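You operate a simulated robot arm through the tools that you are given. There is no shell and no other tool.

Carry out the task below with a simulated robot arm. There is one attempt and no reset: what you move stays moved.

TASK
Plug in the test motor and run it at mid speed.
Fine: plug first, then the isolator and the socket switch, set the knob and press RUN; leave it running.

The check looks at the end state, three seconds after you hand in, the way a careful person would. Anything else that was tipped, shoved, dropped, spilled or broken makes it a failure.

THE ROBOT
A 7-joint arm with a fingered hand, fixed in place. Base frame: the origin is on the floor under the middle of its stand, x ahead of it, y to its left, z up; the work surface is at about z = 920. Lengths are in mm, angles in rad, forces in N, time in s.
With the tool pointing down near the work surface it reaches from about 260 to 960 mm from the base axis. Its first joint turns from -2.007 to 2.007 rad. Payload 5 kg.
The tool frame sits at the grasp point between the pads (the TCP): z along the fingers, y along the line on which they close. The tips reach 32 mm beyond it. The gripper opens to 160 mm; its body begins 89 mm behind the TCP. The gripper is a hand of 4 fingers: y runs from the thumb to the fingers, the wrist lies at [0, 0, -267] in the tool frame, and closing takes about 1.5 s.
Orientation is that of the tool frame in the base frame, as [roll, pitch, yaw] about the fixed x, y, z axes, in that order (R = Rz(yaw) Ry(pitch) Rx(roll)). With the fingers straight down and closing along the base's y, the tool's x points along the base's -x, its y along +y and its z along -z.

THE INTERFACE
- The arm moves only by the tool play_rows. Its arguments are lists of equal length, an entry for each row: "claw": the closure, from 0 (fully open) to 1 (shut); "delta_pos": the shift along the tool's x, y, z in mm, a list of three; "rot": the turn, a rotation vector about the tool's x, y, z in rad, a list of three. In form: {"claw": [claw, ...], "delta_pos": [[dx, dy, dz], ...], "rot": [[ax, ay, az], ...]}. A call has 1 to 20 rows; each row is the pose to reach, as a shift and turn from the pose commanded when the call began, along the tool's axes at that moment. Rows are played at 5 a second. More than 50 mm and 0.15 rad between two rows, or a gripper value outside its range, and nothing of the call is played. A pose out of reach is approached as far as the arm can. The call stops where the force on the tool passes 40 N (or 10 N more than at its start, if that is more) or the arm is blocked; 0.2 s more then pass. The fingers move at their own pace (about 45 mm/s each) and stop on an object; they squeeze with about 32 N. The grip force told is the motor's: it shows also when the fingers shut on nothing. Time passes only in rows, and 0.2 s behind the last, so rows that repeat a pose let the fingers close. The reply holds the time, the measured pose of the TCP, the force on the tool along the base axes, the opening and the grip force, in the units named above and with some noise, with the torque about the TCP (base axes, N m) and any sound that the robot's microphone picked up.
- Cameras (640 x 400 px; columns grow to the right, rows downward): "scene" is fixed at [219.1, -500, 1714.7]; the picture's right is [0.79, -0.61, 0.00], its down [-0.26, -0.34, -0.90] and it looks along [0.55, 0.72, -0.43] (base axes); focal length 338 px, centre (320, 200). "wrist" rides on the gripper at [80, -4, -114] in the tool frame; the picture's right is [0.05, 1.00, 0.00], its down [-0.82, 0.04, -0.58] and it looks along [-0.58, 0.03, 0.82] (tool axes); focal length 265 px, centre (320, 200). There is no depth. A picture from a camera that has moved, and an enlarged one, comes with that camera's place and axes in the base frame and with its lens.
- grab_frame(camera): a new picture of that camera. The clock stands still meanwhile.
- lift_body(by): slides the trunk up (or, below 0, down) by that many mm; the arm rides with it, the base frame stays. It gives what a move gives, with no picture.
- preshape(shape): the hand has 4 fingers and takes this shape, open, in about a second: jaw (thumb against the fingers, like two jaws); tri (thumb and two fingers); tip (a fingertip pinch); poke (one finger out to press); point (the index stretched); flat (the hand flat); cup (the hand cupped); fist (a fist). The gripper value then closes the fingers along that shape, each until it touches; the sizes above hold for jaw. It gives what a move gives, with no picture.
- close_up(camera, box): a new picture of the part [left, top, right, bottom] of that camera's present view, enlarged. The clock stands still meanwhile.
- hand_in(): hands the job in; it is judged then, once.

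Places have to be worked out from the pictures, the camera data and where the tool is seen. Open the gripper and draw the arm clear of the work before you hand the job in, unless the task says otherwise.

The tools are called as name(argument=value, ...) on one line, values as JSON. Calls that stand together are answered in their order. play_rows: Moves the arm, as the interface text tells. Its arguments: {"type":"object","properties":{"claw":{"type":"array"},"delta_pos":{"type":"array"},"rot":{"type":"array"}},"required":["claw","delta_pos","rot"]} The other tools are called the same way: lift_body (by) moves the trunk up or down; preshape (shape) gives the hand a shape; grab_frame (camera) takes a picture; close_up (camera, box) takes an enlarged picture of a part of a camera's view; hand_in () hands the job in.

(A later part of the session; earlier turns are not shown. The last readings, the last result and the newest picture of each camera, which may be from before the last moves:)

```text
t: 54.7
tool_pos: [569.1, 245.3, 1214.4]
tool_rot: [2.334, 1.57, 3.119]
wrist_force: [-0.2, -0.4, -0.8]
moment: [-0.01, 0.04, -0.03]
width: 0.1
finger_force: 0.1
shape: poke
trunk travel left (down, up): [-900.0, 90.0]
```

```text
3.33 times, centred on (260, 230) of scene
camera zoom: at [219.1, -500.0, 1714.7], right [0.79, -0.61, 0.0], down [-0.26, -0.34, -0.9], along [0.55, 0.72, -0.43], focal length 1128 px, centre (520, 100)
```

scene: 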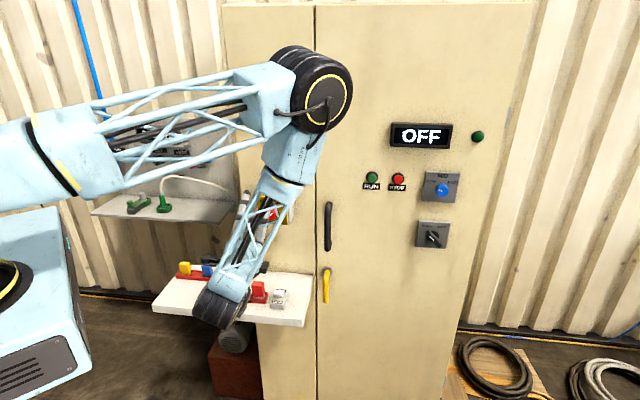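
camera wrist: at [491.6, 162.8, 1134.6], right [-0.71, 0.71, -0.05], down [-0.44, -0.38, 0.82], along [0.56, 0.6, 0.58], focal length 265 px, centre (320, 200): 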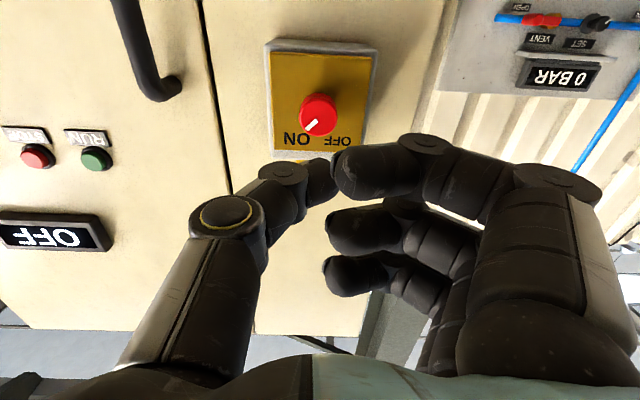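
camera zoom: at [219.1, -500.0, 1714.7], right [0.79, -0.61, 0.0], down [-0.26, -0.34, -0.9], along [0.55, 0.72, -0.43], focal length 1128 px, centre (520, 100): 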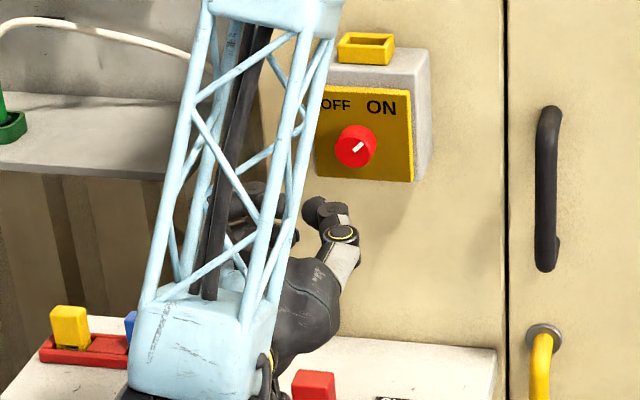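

The isolator mark clearly points to ON. The "poke" shape looks fully curled at the moment, so I'll set the claw value to 0 and look again.

play_rows(claw=[0, 0, 0, 0, 0], delta_pos=[[0, 0, 0], [0, 0, 0], [0, 0, 0], [0, 0, 0], [0, 0, 0]], rot=[[0, 0, 0], [0, 0, 0], [0, 0, 0], [0, 0, 0], [0, 0, 0]])

grab_frame(camera="wrist")

```text
t: 55.9
tool_pos: [568.9, 246.4, 1214.0]
tool_rot: [2.869, 1.568, -2.632]
wrist_force: [0.0, 0.6, 0.9]
moment: [-0.04, -0.03, 0.0]
width: 0.0
finger_force: 0.1
shape: poke
trunk travel left (down, up): [-900.0, 90.0]
```

```text
taken
camera wrist: at [491.7, 162.7, 1134.6], right [-0.71, 0.71, -0.05], down [-0.44, -0.38, 0.82], along [0.56, 0.6, 0.58], focal length 265 px, centre (320, 200)
```

wrist: 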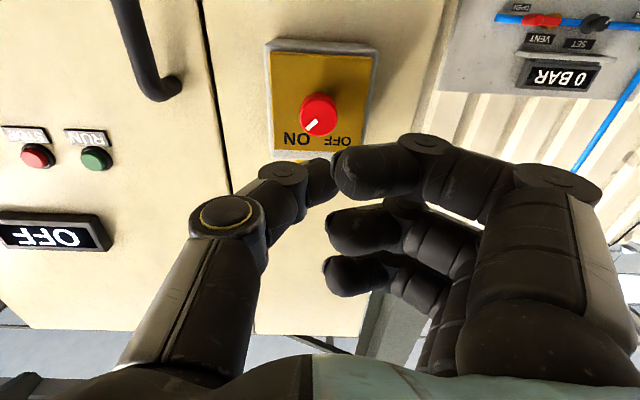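

In "poke" the thumb is stretched out on the tool axis, with its tip about 30 mm beyond the TCP, and the other fingers are curled behind. I'll lower the hand to the front of the switch, pitched about 35° below horizontal, to look at the lever closely.

play_rows(claw=[0, 0, 0, 0, 0, 0, 0], delta_pos=[[25, -4, -5], [55, -8, -10], [85, -13, -10], [115, -18, -10], [145, -23, -10], [170, -27, -10], [182, -27, -10]], rot=[[0, 0.08, 0], [0, 0.18, 0], [0, 0.28, 0], [0, 0.38, 0], [0, 0.48, 0], [0, 0.56, 0], [0, 0.611, 0]])

grab_frame(camera="wrist")

grab_frame(camera="scene")

```text
t: 57.5
tool_pos: [581.6, 218.5, 1032.6]
tool_rot: [-3.141, 0.957, -2.356]
wrist_force: [0.6, 0.5, -0.2]
moment: [0.0, 0.04, 0.01]
width: 0.0
finger_force: 0.0
shape: poke
trunk travel left (down, up): [-900.0, 90.0]
```

```text
taken
camera wrist: at [486.3, 117.7, 1032.1], right [-0.73, 0.69, -0.04], down [-0.03, 0.03, 1.0], along [0.69, 0.73, 0.0], focal length 265 px, centre (320, 200)
```

wrist: 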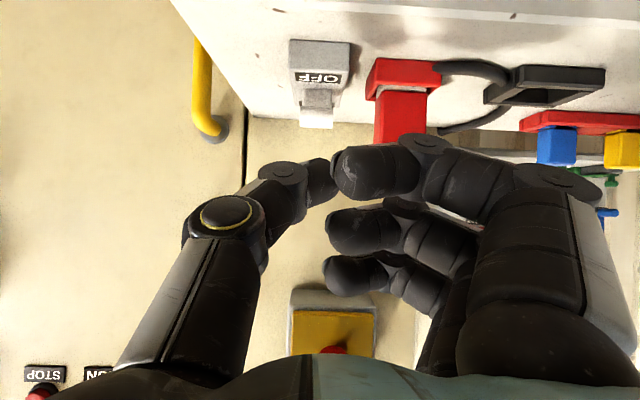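

```text
taken
```

scene: 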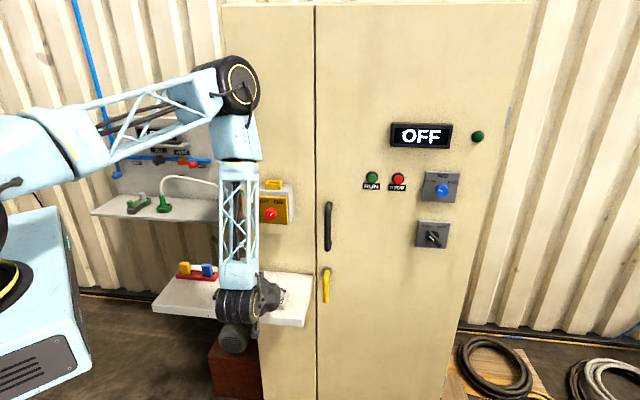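

close_up(camera="wrist", box=[260, 20, 460, 150])

close_up(camera="wrist", box=[270, 30, 366, 140])

close_up(camera="scene", box=[200, 250, 328, 330])

```text
3.08 times, centred on (360, 85) of wrist
camera zoom: at [486.3, 117.7, 1032.1], right [-0.73, 0.69, -0.04], down [-0.03, 0.03, 1.0], along [0.69, 0.73, 0.0], focal length 817 px, centre (197, 554)
```

zoom: 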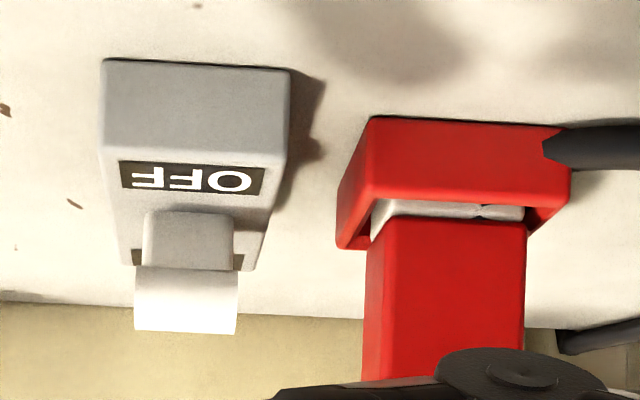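

```text
3.64 times, centred on (318, 85) of wrist
camera zoom: at [486.3, 117.7, 1032.1], right [-0.73, 0.69, -0.04], down [-0.03, 0.03, 1.0], along [0.69, 0.73, 0.0], focal length 965 px, centre (327, 618)
```

zoom: 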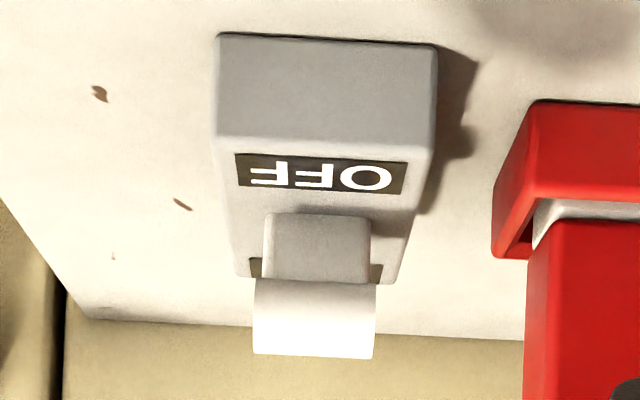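

```text
5.00 times, centred on (264, 290) of scene
camera zoom: at [219.1, -500.0, 1714.7], right [0.79, -0.61, 0.0], down [-0.26, -0.34, -0.9], along [0.55, 0.72, -0.43], focal length 1691 px, centre (600, -250)
```

zoom: 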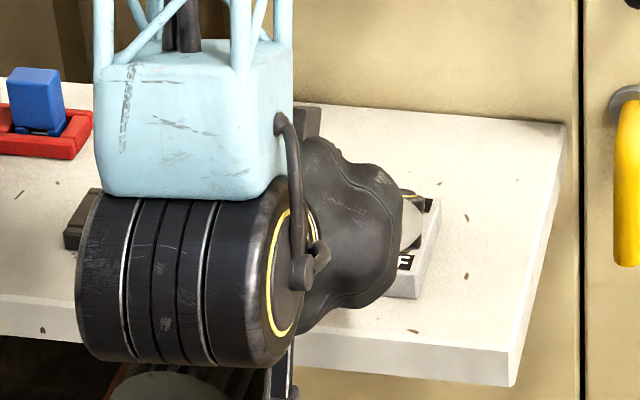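

The lever is a stem with a cylindrical cross-head at s≈260, d≈641, z≈966. It leans towards OFF, so it has to be pushed towards the cabinet. My left knuckles would come close to the plug on a straight approach, so I'll yaw the hand 0.4 rad to swing them back, and move to a pre-push position.

play_rows(claw=[0, 0, 0, 0, 0], delta_pos=[[0, -4, 0], [4, -8, 8], [8, -12, 17], [12, -15.3, 26], [15.6, -15.3, 34.5]], rot=[[-0.08, 0, -0.057], [-0.163, 0, -0.115], [-0.245, 0, -0.172], [-0.327, 0, -0.23], [-0.327, 0, -0.23]])

grab_frame(camera="wrist")

close_up(camera="scene", box=[200, 240, 328, 330])

```text
t: 58.7
tool_pos: [606.1, 223.1, 998.9]
tool_rot: [3.141, 0.959, -1.958]
wrist_force: [0.9, -0.6, -0.3]
moment: [0.01, -0.03, -0.01]
width: 0.0
finger_force: 0.1
shape: poke
trunk travel left (down, up): [-900.0, 90.0]
```

```text
taken
camera wrist: at [557.8, 92.8, 999.5], right [-0.94, 0.35, -0.04], down [-0.04, 0.01, 1.0], along [0.35, 0.94, 0.0], focal length 265 px, centre (320, 200)
```

wrist: 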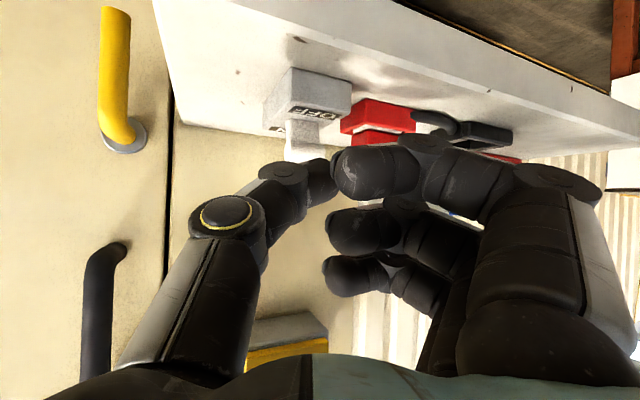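

```text
4.44 times, centred on (264, 285) of scene
camera zoom: at [219.1, -500.0, 1714.7], right [0.79, -0.61, 0.0], down [-0.26, -0.34, -0.9], along [0.55, 0.72, -0.43], focal length 1503 px, centre (569, -178)
```

zoom: 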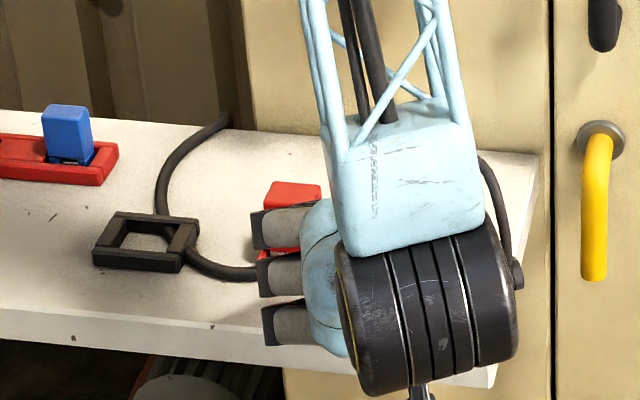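

The thumb tip appears where I predicted it, near s=262, d=600, z=987. I'll zoom in on the lever to confirm the line of push.

close_up(camera="wrist", box=[240, 60, 400, 210])

```text
2.67 times, centred on (320, 135) of wrist
camera zoom: at [557.8, 92.8, 999.5], right [-0.94, 0.35, -0.04], down [-0.04, 0.01, 1.0], along [0.35, 0.94, 0.0], focal length 708 px, centre (320, 373)
```

zoom: 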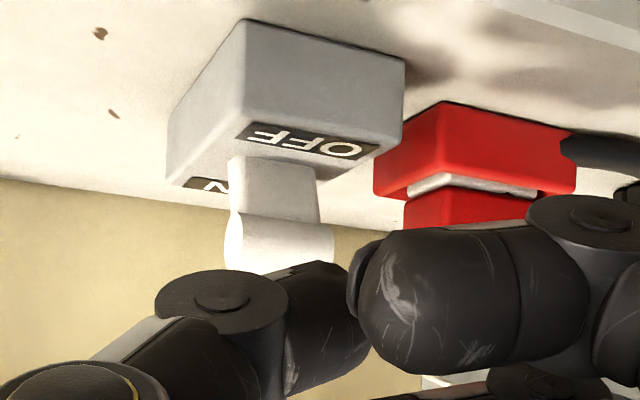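

The line of push is good. I'll lower the thumb tip to lever height and push towards the cabinet in small steps.

play_rows(claw=[0, 0, 0, 0, 0, 0, 0, 0, 0], delta_pos=[[8.6, 0, 6], [17.2, 0, 12.1], [11.9, -3.9, 19.6], [7.65, -7, 25.65], [6.05, -8.2, 27.9], [4.45, -9.3, 30.2], [2.9, -10.5, 32.4], [1.3, -11.7, 34.7], [-0.3, -12.8, 36.95]], rot=[[0, 0, 0], [0, 0, 0], [0, 0, 0], [0, 0, 0], [0, 0, 0], [0, 0, 0], [0, 0, 0], [0, 0, 0], [0, 0, 0]])

close_up(camera="wrist", box=[240, 60, 400, 210])

```text
t: 60.7
tool_pos: [630.4, 245.3, 979.1]
tool_rot: [-3.141, 0.958, -1.957]
wrist_force: [0.1, 0.3, 0.2]
moment: [-0.01, 0.02, 0.01]
width: 0.0
finger_force: 0.0
shape: poke
trunk travel left (down, up): [-900.0, 90.0]
```

```text
2.67 times, centred on (320, 135) of wrist
camera zoom: at [582.3, 114.9, 978.9], right [-0.94, 0.35, -0.04], down [-0.04, 0.01, 1.0], along [0.35, 0.94, 0.0], focal length 708 px, centre (320, 373)
```

zoom: 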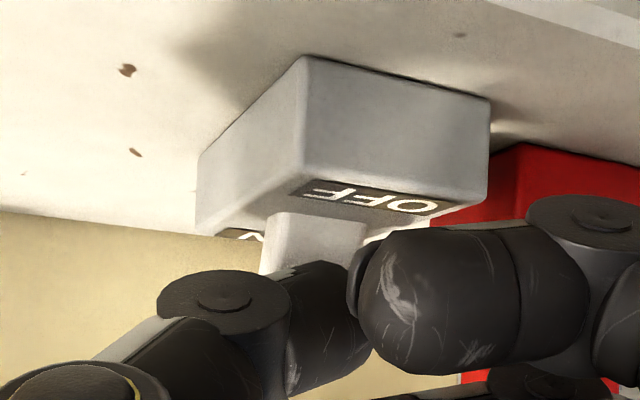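

There's no contact yet, so the lever head must be slightly further in than I estimated. I'll shift a few millimetres away from the plug side and keep pushing in 3 mm steps.

play_rows(claw=[0, 0, 0, 0, 0], delta_pos=[[-0.7, -3.7, -2.4], [-2.85, -5.3, 0.6], [-4.45, -6.4, 2.9], [-6.0, -7.6, 5.1], [-7.6, -8.8, 7.4]], rot=[[0, 0, 0], [0, 0, 0], [0, 0, 0], [0, 0, 0], [0, 0, 0]])

close_up(camera="wrist", box=[240, 60, 440, 260])

grab_frame(camera="scene")

```text
t: 61.9
tool_pos: [641.1, 248.6, 979.5]
tool_rot: [3.14, 0.958, -1.962]
wrist_force: [-15.5, -32.1, 3.9]
moment: [-0.12, 0.08, 0.05]
width: 0.0
finger_force: 0.1
shape: poke
trunk travel left (down, up): [-900.0, 90.0]
```

```text
2.00 times, centred on (340, 160) of wrist
camera zoom: at [592.9, 117.8, 980.0], right [-0.94, 0.35, -0.04], down [-0.04, 0.01, 1.0], along [0.35, 0.94, 0.0], focal length 531 px, centre (280, 280)
```

zoom: 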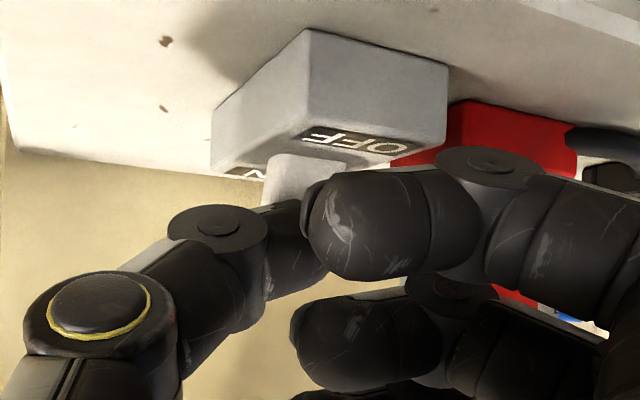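

```text
taken
```

scene: 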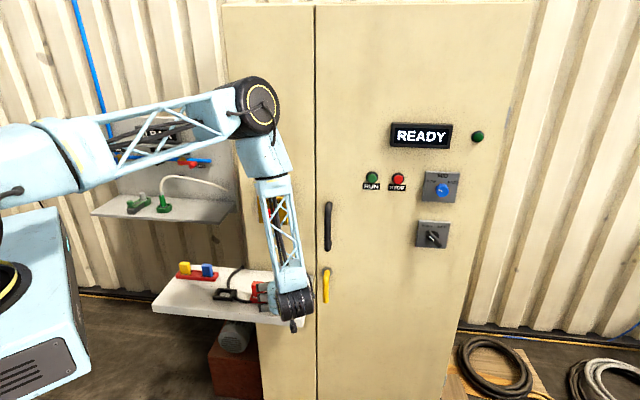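

The display changed to "READY", so the switch is on and the plug is recognised. The 36 N is the lever's end stop, so I'll back straight off and then lift clear.

play_rows(claw=[0, 0, 0, 0, 0, 0], delta_pos=[[4.2, 3.1, -6], [12, 9, -17], [24, 17.5, -34], [7, 17.5, -46], [-9, 17.5, -57], [-25, 17.5, -68.5]], rot=[[0, 0, 0], [0, 0, 0], [0, 0, 0], [0, 0, 0], [0, 0, 0], [0, 0, 0]])

grab_frame(camera="wrist")

grab_frame(camera="scene")

```text
t: 63.3
tool_pos: [609.6, 221.4, 1039.8]
tool_rot: [-3.141, 0.96, -1.955]
wrist_force: [-0.4, 0.5, -0.7]
moment: [0.01, 0.01, 0.0]
width: 0.1
finger_force: 0.1
shape: poke
trunk travel left (down, up): [-900.0, 90.0]
```

```text
taken
camera wrist: at [560.6, 90.5, 1040.3], right [-0.94, 0.35, -0.04], down [-0.04, 0.01, 1.0], along [0.35, 0.94, 0.0], focal length 265 px, centre (320, 200)
```

wrist: 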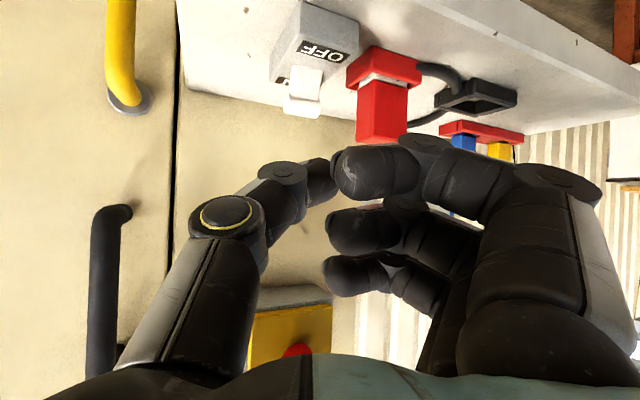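

```text
taken
```

scene: 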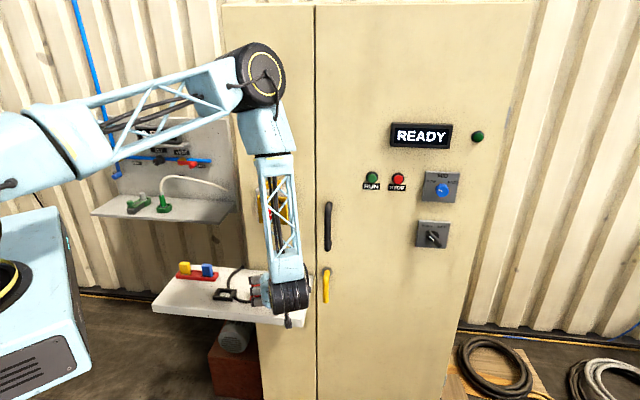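

READY holds and everything on the shelf looks undisturbed. Next is the blue speed knob on the panel. I'll retreat upward, undoing the yaw, then swing level.

play_rows(claw=[0, 0, 0, 0, 0, 0], delta_pos=[[-10, 4, -25], [-32, 8, -50], [-55, 11.7, -70], [-78, 11.7, -88], [-95, 11.7, -100], [-106.7, 11.7, -109]], rot=[[0, 0, 0], [0.08, 0, 0.057], [0.163, 0, 0.115], [0.245, 0, 0.172], [0.327, 0, 0.23], [0.327, 0, 0.23]])

preshape(shape="tip")

```text
t: 64.7
tool_pos: [588.9, 196.4, 1190.1]
tool_rot: [3.14, 0.957, -2.359]
wrist_force: [-0.4, -0.6, 0.1]
moment: [0.04, -0.03, -0.04]
width: 0.1
finger_force: 0.1
shape: poke
trunk travel left (down, up): [-900.0, 90.0]
```

```text
t: 65.6
tool_pos: [588.9, 197.8, 1189.8]
tool_rot: [-3.14, 0.958, -2.359]
wrist_force: [0.1, 0.2, -0.3]
moment: [-0.03, -0.01, -0.02]
width: 159.8
finger_force: 0.0
shape: tip
trunk travel left (down, up): [-900.0, 90.0]
```

The shape is now "tip" and the hand is in free space. I'll traverse along the cabinet to the control panel while levelling the hand, staying well in front of the door handles.

play_rows(claw=[0.1, 0.2, 0.3, 0.4, 0.5, 0.5, 0.5, 0.5, 0.5, 0.5], delta_pos=[[-12, -30, -5], [-24, -66, -8], [-36, -102, -11], [-48, -140, -13], [-60, -178, -15], [-72, -216, -17], [-84, -254, -19], [-95, -291, -20], [-103, -327, -21], [-107, -363, -21.6]], rot=[[0, -0.061, 0], [0, -0.122, 0], [0, -0.183, 0], [0, -0.244, 0], [0, -0.305, 0], [0, -0.367, 0], [0, -0.428, 0], [0, -0.489, 0], [0, -0.55, 0], [0, -0.611, 0]])

grab_frame(camera="wrist")

grab_frame(camera="scene")

```text
t: 67.8
tool_pos: [878.6, -32.3, 1287.4]
tool_rot: [1.616, 1.569, 2.401]
wrist_force: [1.1, 0.3, 0.4]
moment: [0.01, 0.03, 0.04]
width: 80.5
finger_force: 0.0
shape: tip
trunk travel left (down, up): [-900.0, 90.0]
```

```text
taken
camera wrist: at [802.0, -115.2, 1207.2], right [-0.71, 0.71, -0.05], down [-0.44, -0.38, 0.82], along [0.56, 0.6, 0.58], focal length 265 px, centre (320, 200)
```

wrist: 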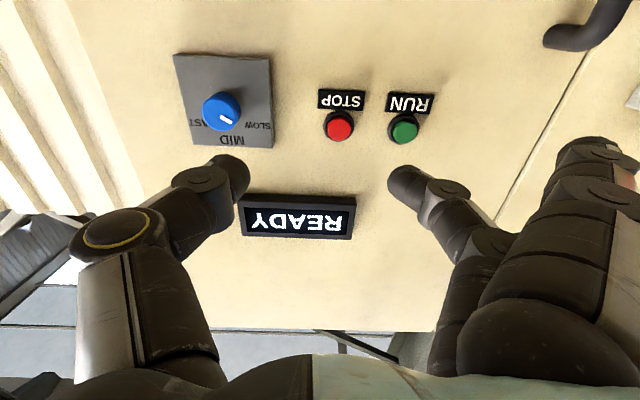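

```text
taken
```

scene: 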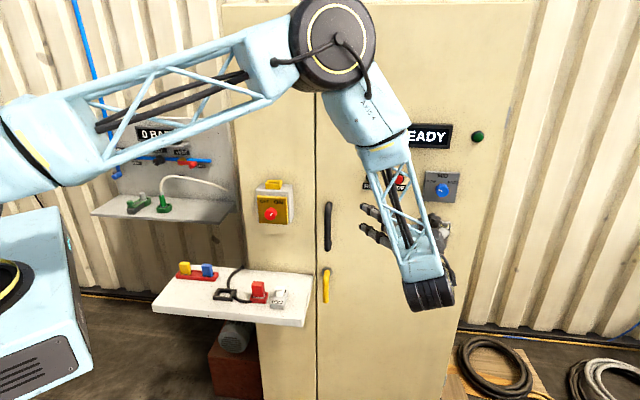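

The knob, RUN and STOP are all in view, inverted. I'll zoom in to locate the knob and buttons exactly.

close_up(camera="wrist", box=[160, 40, 288, 160])

close_up(camera="wrist", box=[300, 75, 450, 165])

close_up(camera="scene", box=[400, 150, 480, 260])

```text
3.33 times, centred on (224, 100) of wrist
camera zoom: at [802.0, -115.2, 1207.2], right [-0.71, 0.71, -0.05], down [-0.44, -0.38, 0.82], along [0.56, 0.6, 0.58], focal length 885 px, centre (640, 533)
```

zoom: 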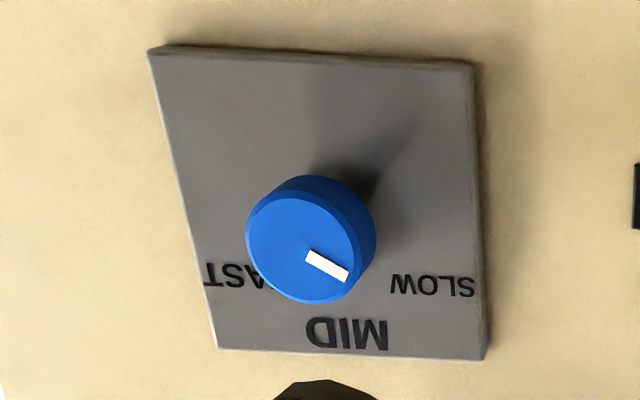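

```text
4.27 times, centred on (375, 120) of wrist
camera zoom: at [802.0, -115.2, 1207.2], right [-0.71, 0.71, -0.05], down [-0.44, -0.38, 0.82], along [0.56, 0.6, 0.58], focal length 1132 px, centre (85, 541)
```

zoom: 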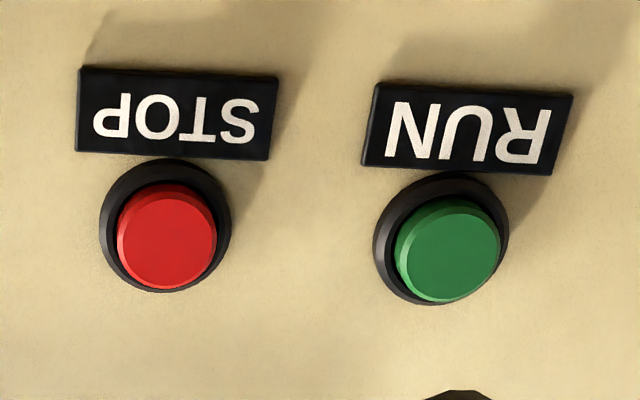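

```text
3.64 times, centred on (440, 205) of scene
camera zoom: at [219.1, -500.0, 1714.7], right [0.79, -0.61, 0.0], down [-0.26, -0.34, -0.9], along [0.55, 0.72, -0.43], focal length 1230 px, centre (-116, 182)
```

zoom: 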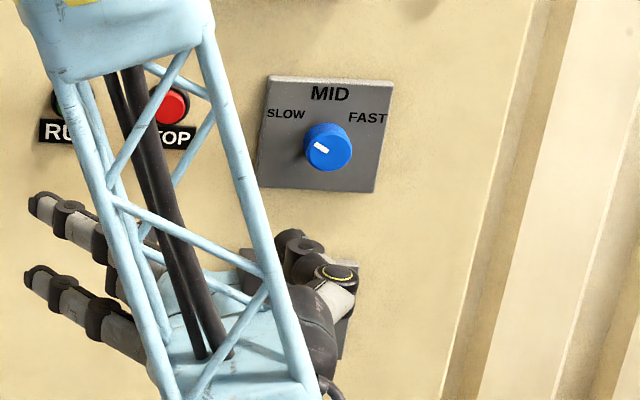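

The knob face is at s≈751.5, d≈770, z≈1302, diameter about 36 mm, with its plate at d≈795 and the pointer about 62° left of vertical, at SLOW. RUN is near s=540, z=1322, d≈800. I'll move in front of the knob, with the tips about 20 mm short of it.

play_rows(claw=[0.5, 0.5, 0.5, 0.5, 0.5], delta_pos=[[-5, -30, 20], [-10, -65, 45], [-14, -95, 70], [-14.8, -107, 95], [-14.8, -107, 115]], rot=[[0, 0, 0], [0, 0, 0], [0, 0, 0], [0, 0, 0], [0, 0, 0]])

grab_frame(camera="wrist")

close_up(camera="scene", box=[360, 120, 520, 270])

```text
t: 69.0
tool_pos: [1035.8, -22.2, 1303.8]
tool_rot: [2.419, 1.57, -3.08]
wrist_force: [-0.5, 0.2, -0.3]
moment: [0.0, -0.02, 0.0]
width: 80.6
finger_force: 0.0
shape: tip
trunk travel left (down, up): [-900.0, 90.0]
```

```text
taken
camera wrist: at [959.1, -105.7, 1224.2], right [-0.71, 0.71, -0.05], down [-0.44, -0.38, 0.82], along [0.56, 0.6, 0.58], focal length 265 px, centre (320, 200)
```

wrist: 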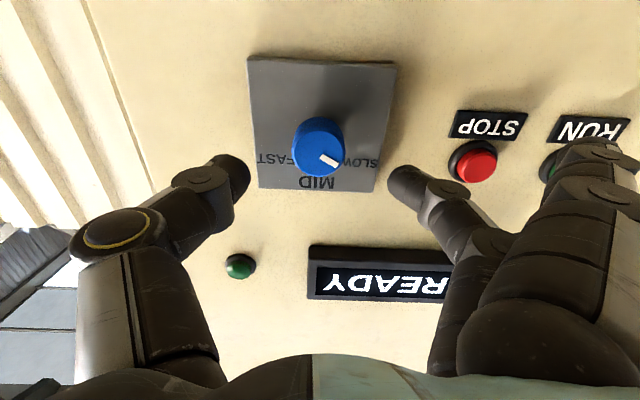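

```text
2.67 times, centred on (440, 195) of scene
camera zoom: at [219.1, -500.0, 1714.7], right [0.79, -0.61, 0.0], down [-0.26, -0.34, -0.9], along [0.55, 0.72, -0.43], focal length 902 px, centre (0, 213)
```

zoom: 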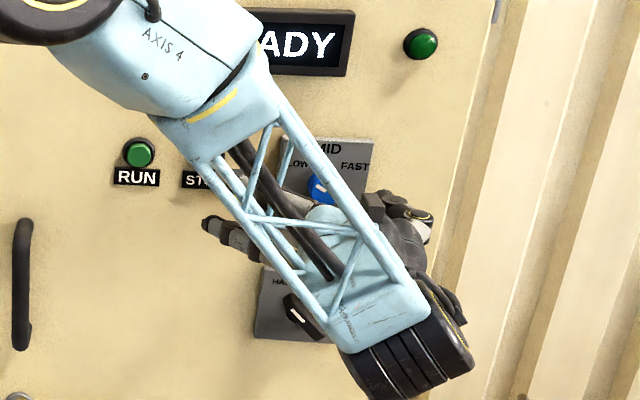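

I'm in front of the knob, and both outer fingers are clear of the STOP button. One zoom to fine-tune the centring before advancing.

close_up(camera="wrist", box=[240, 50, 410, 200])

```text
2.67 times, centred on (325, 125) of wrist
camera zoom: at [959.1, -105.7, 1224.2], right [-0.71, 0.71, -0.05], down [-0.44, -0.38, 0.82], along [0.56, 0.6, 0.58], focal length 708 px, centre (307, 400)
```

zoom: 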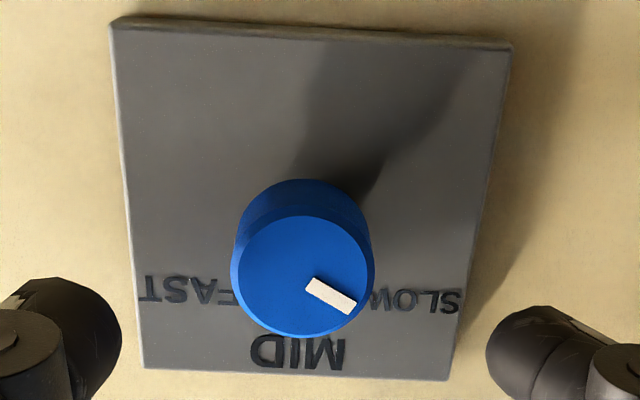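

Refined, the knob face centre is at s≈750, z≈1300, d≈764, with the plate at about 785. I'll advance 32 mm with a small centring correction.

play_rows(claw=[0.5, 0.5, 0.5, 0.5], delta_pos=[[3.5, -1.2, 8], [3.5, -1.2, 18], [3.5, -1.2, 26], [3.5, -1.2, 32]], rot=[[0, 0, 0], [0, 0, 0], [0, 0, 0], [0, 0, 0]])

grab_frame(camera="wrist")

close_up(camera="scene", box=[360, 120, 520, 270])

```text
t: 70.0
tool_pos: [1057.4, -0.5, 1300.2]
tool_rot: [2.316, 1.568, 3.101]
wrist_force: [0.3, -0.5, 0.9]
moment: [0.03, 0.04, 0.02]
width: 80.6
finger_force: 0.0
shape: tip
trunk travel left (down, up): [-900.0, 90.0]
```

```text
taken
camera wrist: at [980.1, -83.2, 1220.9], right [-0.71, 0.71, -0.05], down [-0.44, -0.38, 0.82], along [0.56, 0.6, 0.58], focal length 265 px, centre (320, 200)
```

wrist: 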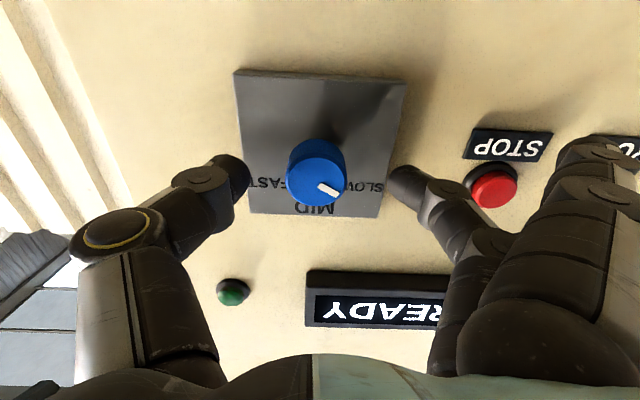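

```text
2.67 times, centred on (440, 195) of scene
camera zoom: at [219.1, -500.0, 1714.7], right [0.79, -0.61, 0.0], down [-0.26, -0.34, -0.9], along [0.55, 0.72, -0.43], focal length 902 px, centre (0, 213)
```

zoom: 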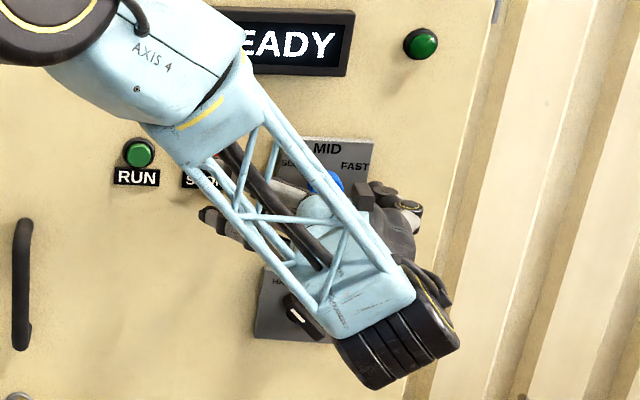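

The knob sits between thumb and finger. I'll advance 3 mm more and close the pinch.

play_rows(claw=[0.5, 0.6, 0.7, 0.78, 0.84, 0.87, 0.87, 0.87], delta_pos=[[0, -0.5, 3], [0, -0.5, 3], [0, -0.5, 3], [0, -0.5, 3], [0, -0.5, 3], [0, -0.5, 3], [0, -0.5, 3], [0, -0.5, 3]], rot=[[0, 0, 0], [0, 0, 0], [0, 0, 0], [0, 0, 0], [0, 0, 0], [0, 0, 0], [0, 0, 0], [0, 0, 0]])

close_up(camera="wrist", box=[200, 60, 440, 260])

```text
t: 71.8
tool_pos: [1060.6, 1.2, 1302.2]
tool_rot: [2.525, 1.569, -2.971]
wrist_force: [4.0, -0.3, 1.3]
moment: [0.0, 0.0, -0.05]
width: 28.3
finger_force: 32.4
shape: tip
trunk travel left (down, up): [-900.0, 90.0]
```

```text
2.00 times, centred on (320, 160) of wrist
camera zoom: at [982.8, -81.4, 1221.9], right [-0.71, 0.71, -0.05], down [-0.44, -0.38, 0.82], along [0.56, 0.6, 0.58], focal length 531 px, centre (320, 280)
```

zoom: 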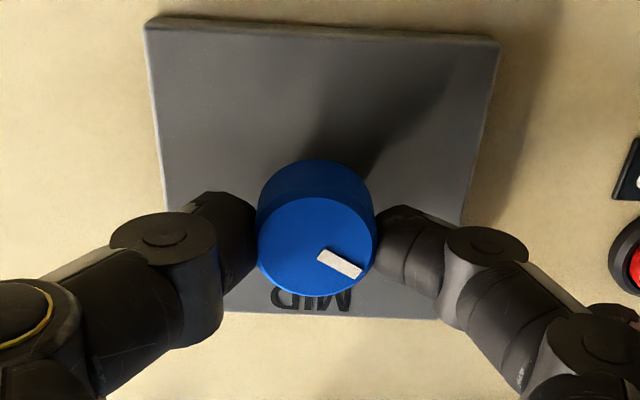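

The knob is gripped and the mark reads about 60–62° left of vertical. I'll turn clockwise 0.55 rad first and check that it follows.

play_rows(claw=[0.87, 0.87, 0.87, 0.87, 0.87, 0.87], delta_pos=[[0, 0, 0], [0, 0, 0], [0, 0, 0], [0, 0, 0], [0, 0, 0], [0, 0, 0]], rot=[[0, 0, 0.09], [0, 0, 0.19], [0, 0, 0.29], [0, 0, 0.38], [0, 0, 0.47], [0, 0, 0.55]])

close_up(camera="wrist", box=[200, 60, 440, 260])

close_up(camera="scene", box=[360, 110, 520, 260])

```text
t: 73.2
tool_pos: [1059.0, -0.3, 1302.5]
tool_rot: [1.572, 1.021, 2.355]
wrist_force: [12.9, -2.2, 6.3]
moment: [0.11, -0.14, -0.17]
width: 28.1
finger_force: 32.3
shape: tip
trunk travel left (down, up): [-900.0, 90.0]
```

```text
2.00 times, centred on (320, 160) of wrist
camera zoom: at [952.8, -52.6, 1231.9], right [-0.62, 0.62, 0.48], down [-0.13, -0.68, 0.72], along [0.77, 0.38, 0.51], focal length 531 px, centre (320, 280)
```

zoom: 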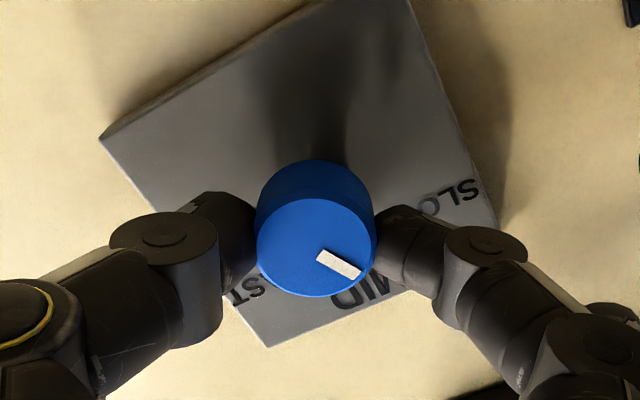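

```text
2.67 times, centred on (440, 185) of scene
camera zoom: at [219.1, -500.0, 1714.7], right [0.79, -0.61, 0.0], down [-0.26, -0.34, -0.9], along [0.55, 0.72, -0.43], focal length 902 px, centre (0, 240)
```

zoom: 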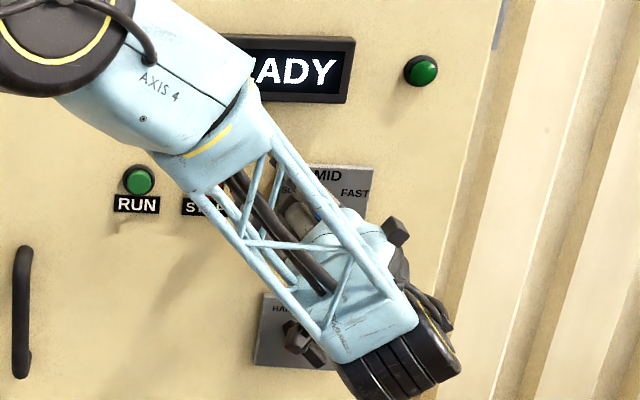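

The knob follows the hand. I'll turn another 0.5 rad to bring the mark to the top.

play_rows(claw=[0.87, 0.87, 0.87, 0.87, 0.87, 0.87], delta_pos=[[0, 0, 0], [0, 0, 0], [0, 0, 0], [0, 0, 0], [0, 0, 0], [0, 0, 0]], rot=[[0, 0, 0.09], [0, 0, 0.18], [0, 0, 0.27], [0, 0, 0.36], [0, 0, 0.44], [0, 0, 0.5]])

close_up(camera="wrist", box=[200, 60, 440, 260])

close_up(camera="scene", box=[360, 110, 520, 260])

```text
t: 74.6
tool_pos: [1060.6, -1.3, 1301.5]
tool_rot: [1.571, 0.516, 2.355]
wrist_force: [22.5, -7.8, 13.8]
moment: [0.19, -0.29, -0.37]
width: 27.7
finger_force: 32.0
shape: tip
trunk travel left (down, up): [-900.0, 90.0]
```

```text
2.00 times, centred on (320, 160) of wrist
camera zoom: at [932.6, -32.6, 1258.6], right [-0.38, 0.38, 0.84], down [0.08, -0.89, 0.44], along [0.92, 0.23, 0.31], focal length 531 px, centre (320, 280)
```

zoom: 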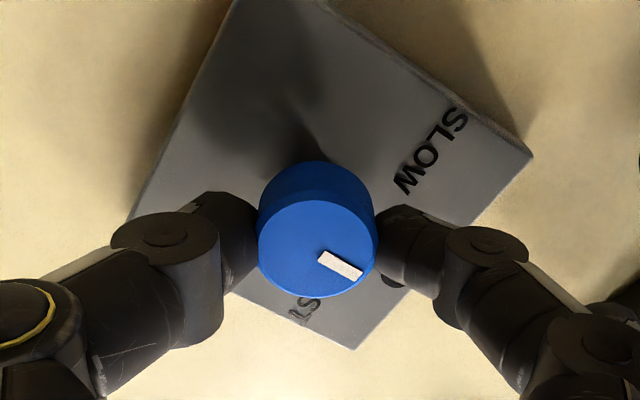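

```text
2.67 times, centred on (440, 185) of scene
camera zoom: at [219.1, -500.0, 1714.7], right [0.79, -0.61, 0.0], down [-0.26, -0.34, -0.9], along [0.55, 0.72, -0.43], focal length 902 px, centre (0, 240)
```

zoom: 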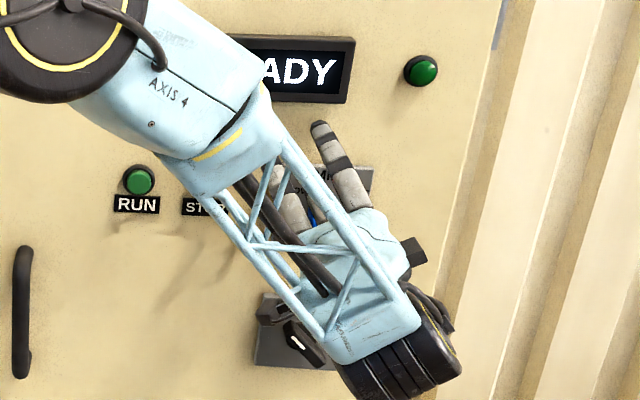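

I've turned 1.05 rad and the mark should now be within 2–3° of the top. About 25 N of side load has built up from a small axis offset, so I'll ease that out before releasing.

play_rows(claw=[0.87, 0.87, 0.87, 0.87], delta_pos=[[-0.6, 0, 0], [-1.2, 0, -0.3], [-1.8, 0, -0.6], [-1.8, 0, -0.6]], rot=[[0, 0, 0], [0, 0, 0.01], [0, 0, 0.02], [0, 0, 0.02]])

close_up(camera="wrist", box=[200, 60, 440, 260])

```text
t: 75.6
tool_pos: [1061.2, -0.6, 1301.0]
tool_rot: [1.571, 0.499, 2.356]
wrist_force: [21.8, -5.7, 12.2]
moment: [0.18, -0.28, -0.31]
width: 27.3
finger_force: 32.1
shape: tip
trunk travel left (down, up): [-900.0, 90.0]
```

```text
2.00 times, centred on (320, 160) of wrist
camera zoom: at [932.2, -32.4, 1259.9], right [-0.37, 0.37, 0.85], down [0.08, -0.9, 0.43], along [0.93, 0.23, 0.3], focal length 531 px, centre (320, 280)
```

zoom: 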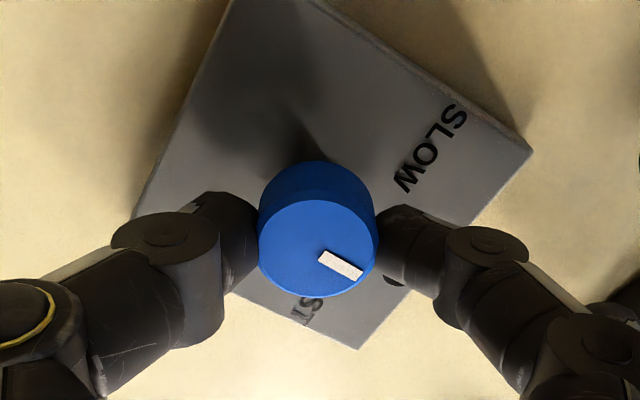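

The side load barely changed, so it comes from the grip itself. I'll open the fingers slowly and back off, then check where the mark ended up.

play_rows(claw=[0.82, 0.77, 0.72, 0.66, 0.58, 0.5, 0.5, 0.5, 0.5, 0.5], delta_pos=[[0, 0, 0], [0, 0, 0], [0, 0, 0], [0, 0, 0], [0, 0, 0], [0, 0, 0], [0, 0, 0], [0, 0, -15], [0, 0, -35], [0, 0, -60]], rot=[[0, 0, 0], [0, 0, 0], [0, 0, 0], [0, 0, 0], [0, 0, 0], [0, 0, 0], [0, 0, 0], [0, 0, 0], [0, 0, 0], [0, 0, 0]])

grab_frame(camera="wrist")

close_up(camera="wrist", box=[240, 50, 410, 200])

close_up(camera="scene", box=[360, 110, 520, 260])

```text
t: 77.8
tool_pos: [1017.5, -42.8, 1303.3]
tool_rot: [1.571, 0.499, 2.355]
wrist_force: [0.2, 0.6, 0.1]
moment: [0.02, 0.04, 0.05]
width: 79.1
finger_force: 0.0
shape: tip
trunk travel left (down, up): [-900.0, 90.0]
```

```text
taken
camera wrist: at [888.0, -74.1, 1261.2], right [-0.37, 0.37, 0.85], down [0.08, -0.9, 0.43], along [0.93, 0.23, 0.3], focal length 265 px, centre (320, 200)
```

wrist: 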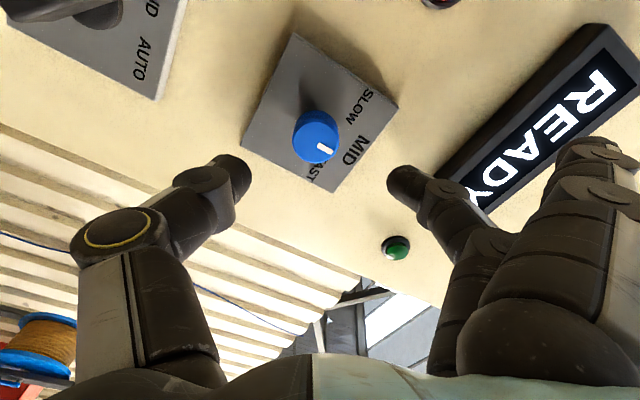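

```text
2.67 times, centred on (325, 125) of wrist
camera zoom: at [888.0, -74.1, 1261.2], right [-0.37, 0.37, 0.85], down [0.08, -0.9, 0.43], along [0.93, 0.23, 0.3], focal length 708 px, centre (307, 400)
```

zoom: 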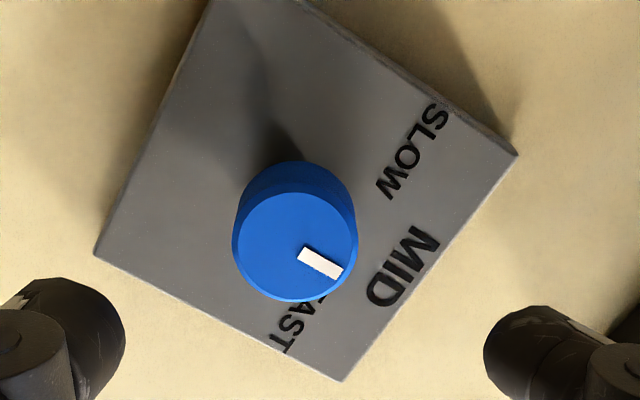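

```text
2.67 times, centred on (440, 185) of scene
camera zoom: at [219.1, -500.0, 1714.7], right [0.79, -0.61, 0.0], down [-0.26, -0.34, -0.9], along [0.55, 0.72, -0.43], focal length 902 px, centre (0, 240)
```

zoom: 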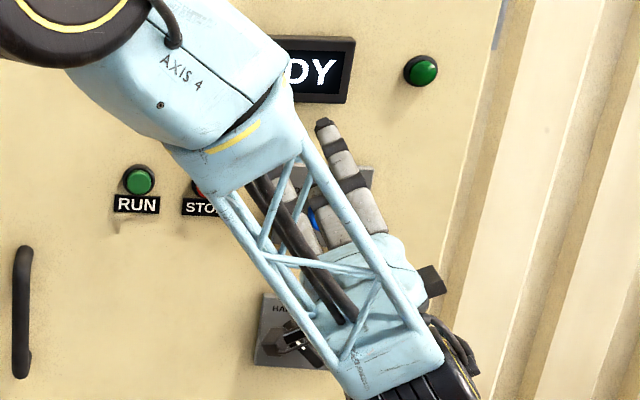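

The hand is clear and the mark points at MID. I'll zoom tightly to measure how close to vertical it is.

close_up(camera="wrist", box=[284, 100, 348, 172])

close_up(camera="wrist", box=[0, 0, 190, 110])

```text
5.56 times, centred on (316, 136) of wrist
camera zoom: at [888.0, -74.1, 1261.2], right [-0.37, 0.37, 0.85], down [0.08, -0.9, 0.43], along [0.93, 0.23, 0.3], focal length 1474 px, centre (342, 556)
```

zoom: 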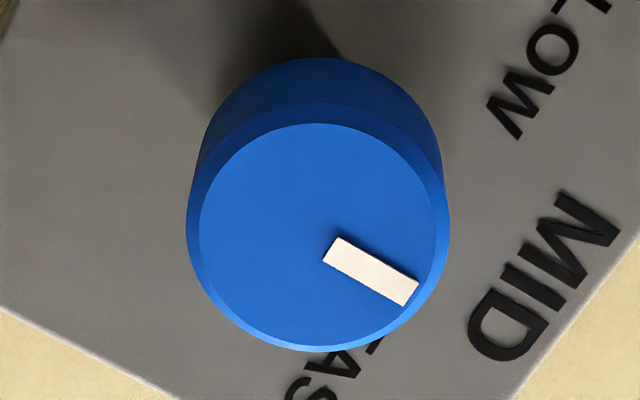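

```text
3.37 times, centred on (95, 55) of wrist
camera zoom: at [888.0, -74.1, 1261.2], right [-0.37, 0.37, 0.85], down [0.08, -0.9, 0.43], along [0.93, 0.23, 0.3], focal length 894 px, centre (1078, 688)
```

zoom: 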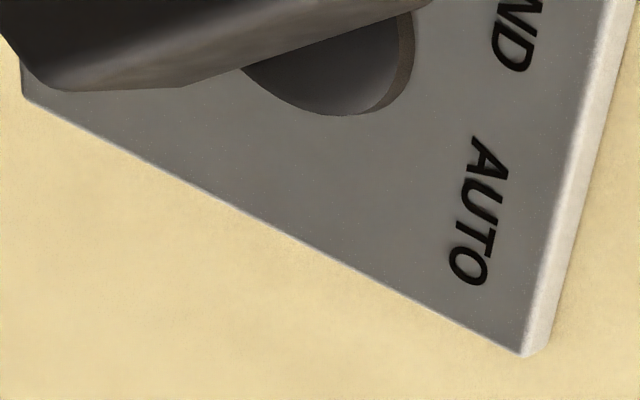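

The mark works out at about 2° from vertical, squarely on MID. Now I'll back off, unroll the hand and traverse left to line up with RUN.

play_rows(claw=[0.5, 0.5, 0.5, 0.5, 0.5, 0.5, 0.5, 0.5, 0.5, 0.5], delta_pos=[[0, 0, -40], [15, 10, -50], [40, 27, -50], [65, 43, -50], [90, 60, -50], [115, 77, -50], [140, 94, -50], [160, 107, -50], [172.8, 115.5, -50], [172.8, 115.5, -50]], rot=[[0, 0, 0], [0, 0, -0.12], [0, 0, -0.25], [0, 0, -0.38], [0, 0, -0.51], [0, 0, -0.64], [0, 0, -0.77], [0, 0, -0.9], [0, 0, -1.0], [0, 0, -1.072]])

preshape(shape="poke")

grab_frame(camera="wrist")

grab_frame(camera="scene")

```text
t: 80.0
tool_pos: [836.4, 68.5, 1321.4]
tool_rot: [-1.934, 1.569, -1.15]
wrist_force: [-0.5, -0.2, 0.0]
moment: [0.0, 0.01, 0.03]
width: 79.4
finger_force: 0.0
shape: tip
trunk travel left (down, up): [-900.0, 90.0]
```

```text
t: 80.9
tool_pos: [834.2, 68.0, 1322.2]
tool_rot: [-2.186, 1.569, -1.401]
wrist_force: [0.0, 0.0, -1.0]
moment: [0.0, 0.03, -0.01]
width: 0.0
finger_force: 0.0
shape: poke
trunk travel left (down, up): [-900.0, 90.0]
```

```text
taken
camera wrist: at [758.0, -14.2, 1241.9], right [-0.71, 0.71, -0.05], down [-0.44, -0.38, 0.82], along [0.56, 0.6, 0.58], focal length 265 px, centre (320, 200)
```

wrist: 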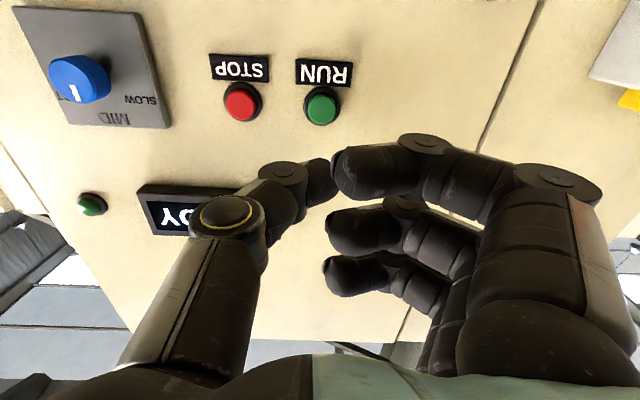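

```text
taken
```

scene: 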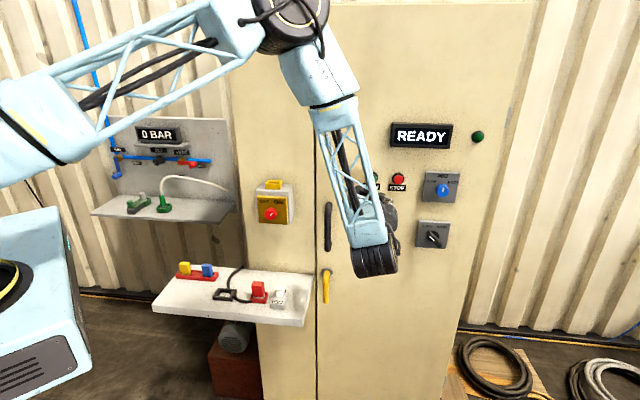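

The knob still reads MID and the display shows READY. From two wrist views RUN is at s≈540, z≈1319, d≈797. I'll advance the thumb tip to about 15 mm short of it and check alignment.

play_rows(claw=[0, 0, 0, 0, 0], delta_pos=[[2, 0, 30], [2, 0, 60], [2, 0, 85], [2, 0, 100], [2, 0, 110]], rot=[[0, 0, 0], [0, 0, 0], [0, 0, 0], [0, 0, 0], [0, 0, 0]])

grab_frame(camera="wrist")

close_up(camera="scene", box=[320, 110, 480, 260])

```text
t: 82.1
tool_pos: [914.9, 147.1, 1318.1]
tool_rot: [-2.243, 1.569, -1.46]
wrist_force: [0.6, 0.5, 0.3]
moment: [-0.01, -0.01, -0.03]
width: 0.0
finger_force: 0.0
shape: poke
trunk travel left (down, up): [-900.0, 90.0]
```

```text
taken
camera wrist: at [837.9, 63.4, 1238.4], right [-0.71, 0.71, -0.05], down [-0.44, -0.38, 0.82], along [0.56, 0.6, 0.58], focal length 265 px, centre (320, 200)
```

wrist: 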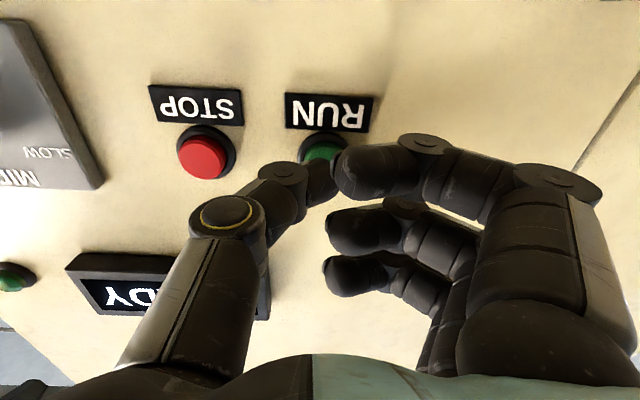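

```text
2.67 times, centred on (400, 185) of scene
camera zoom: at [219.1, -500.0, 1714.7], right [0.79, -0.61, 0.0], down [-0.26, -0.34, -0.9], along [0.55, 0.72, -0.43], focal length 902 px, centre (107, 240)
```

zoom: 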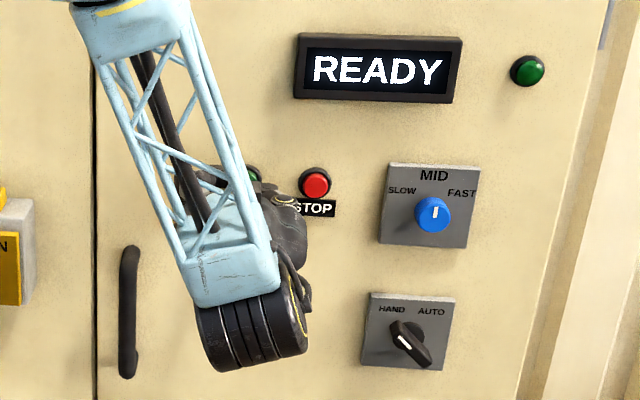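

The scene view shows the knob squarely at MID. I'll zoom the wrist view on RUN to check the thumb's height before pressing.

close_up(camera="wrist", box=[260, 80, 400, 220])

```text
2.86 times, centred on (330, 150) of wrist
camera zoom: at [837.9, 63.4, 1238.4], right [-0.71, 0.71, -0.05], down [-0.44, -0.38, 0.82], along [0.56, 0.6, 0.58], focal length 758 px, centre (291, 343)
```

zoom: 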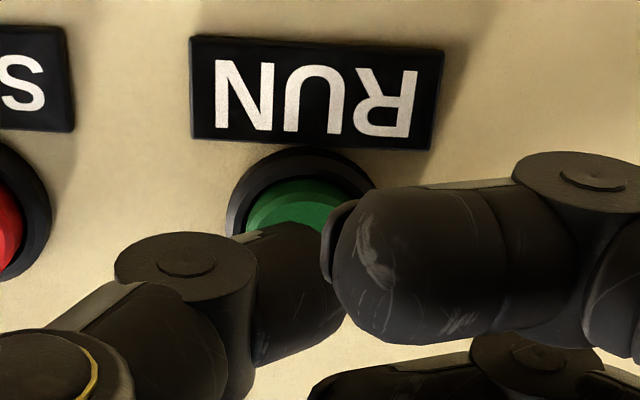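

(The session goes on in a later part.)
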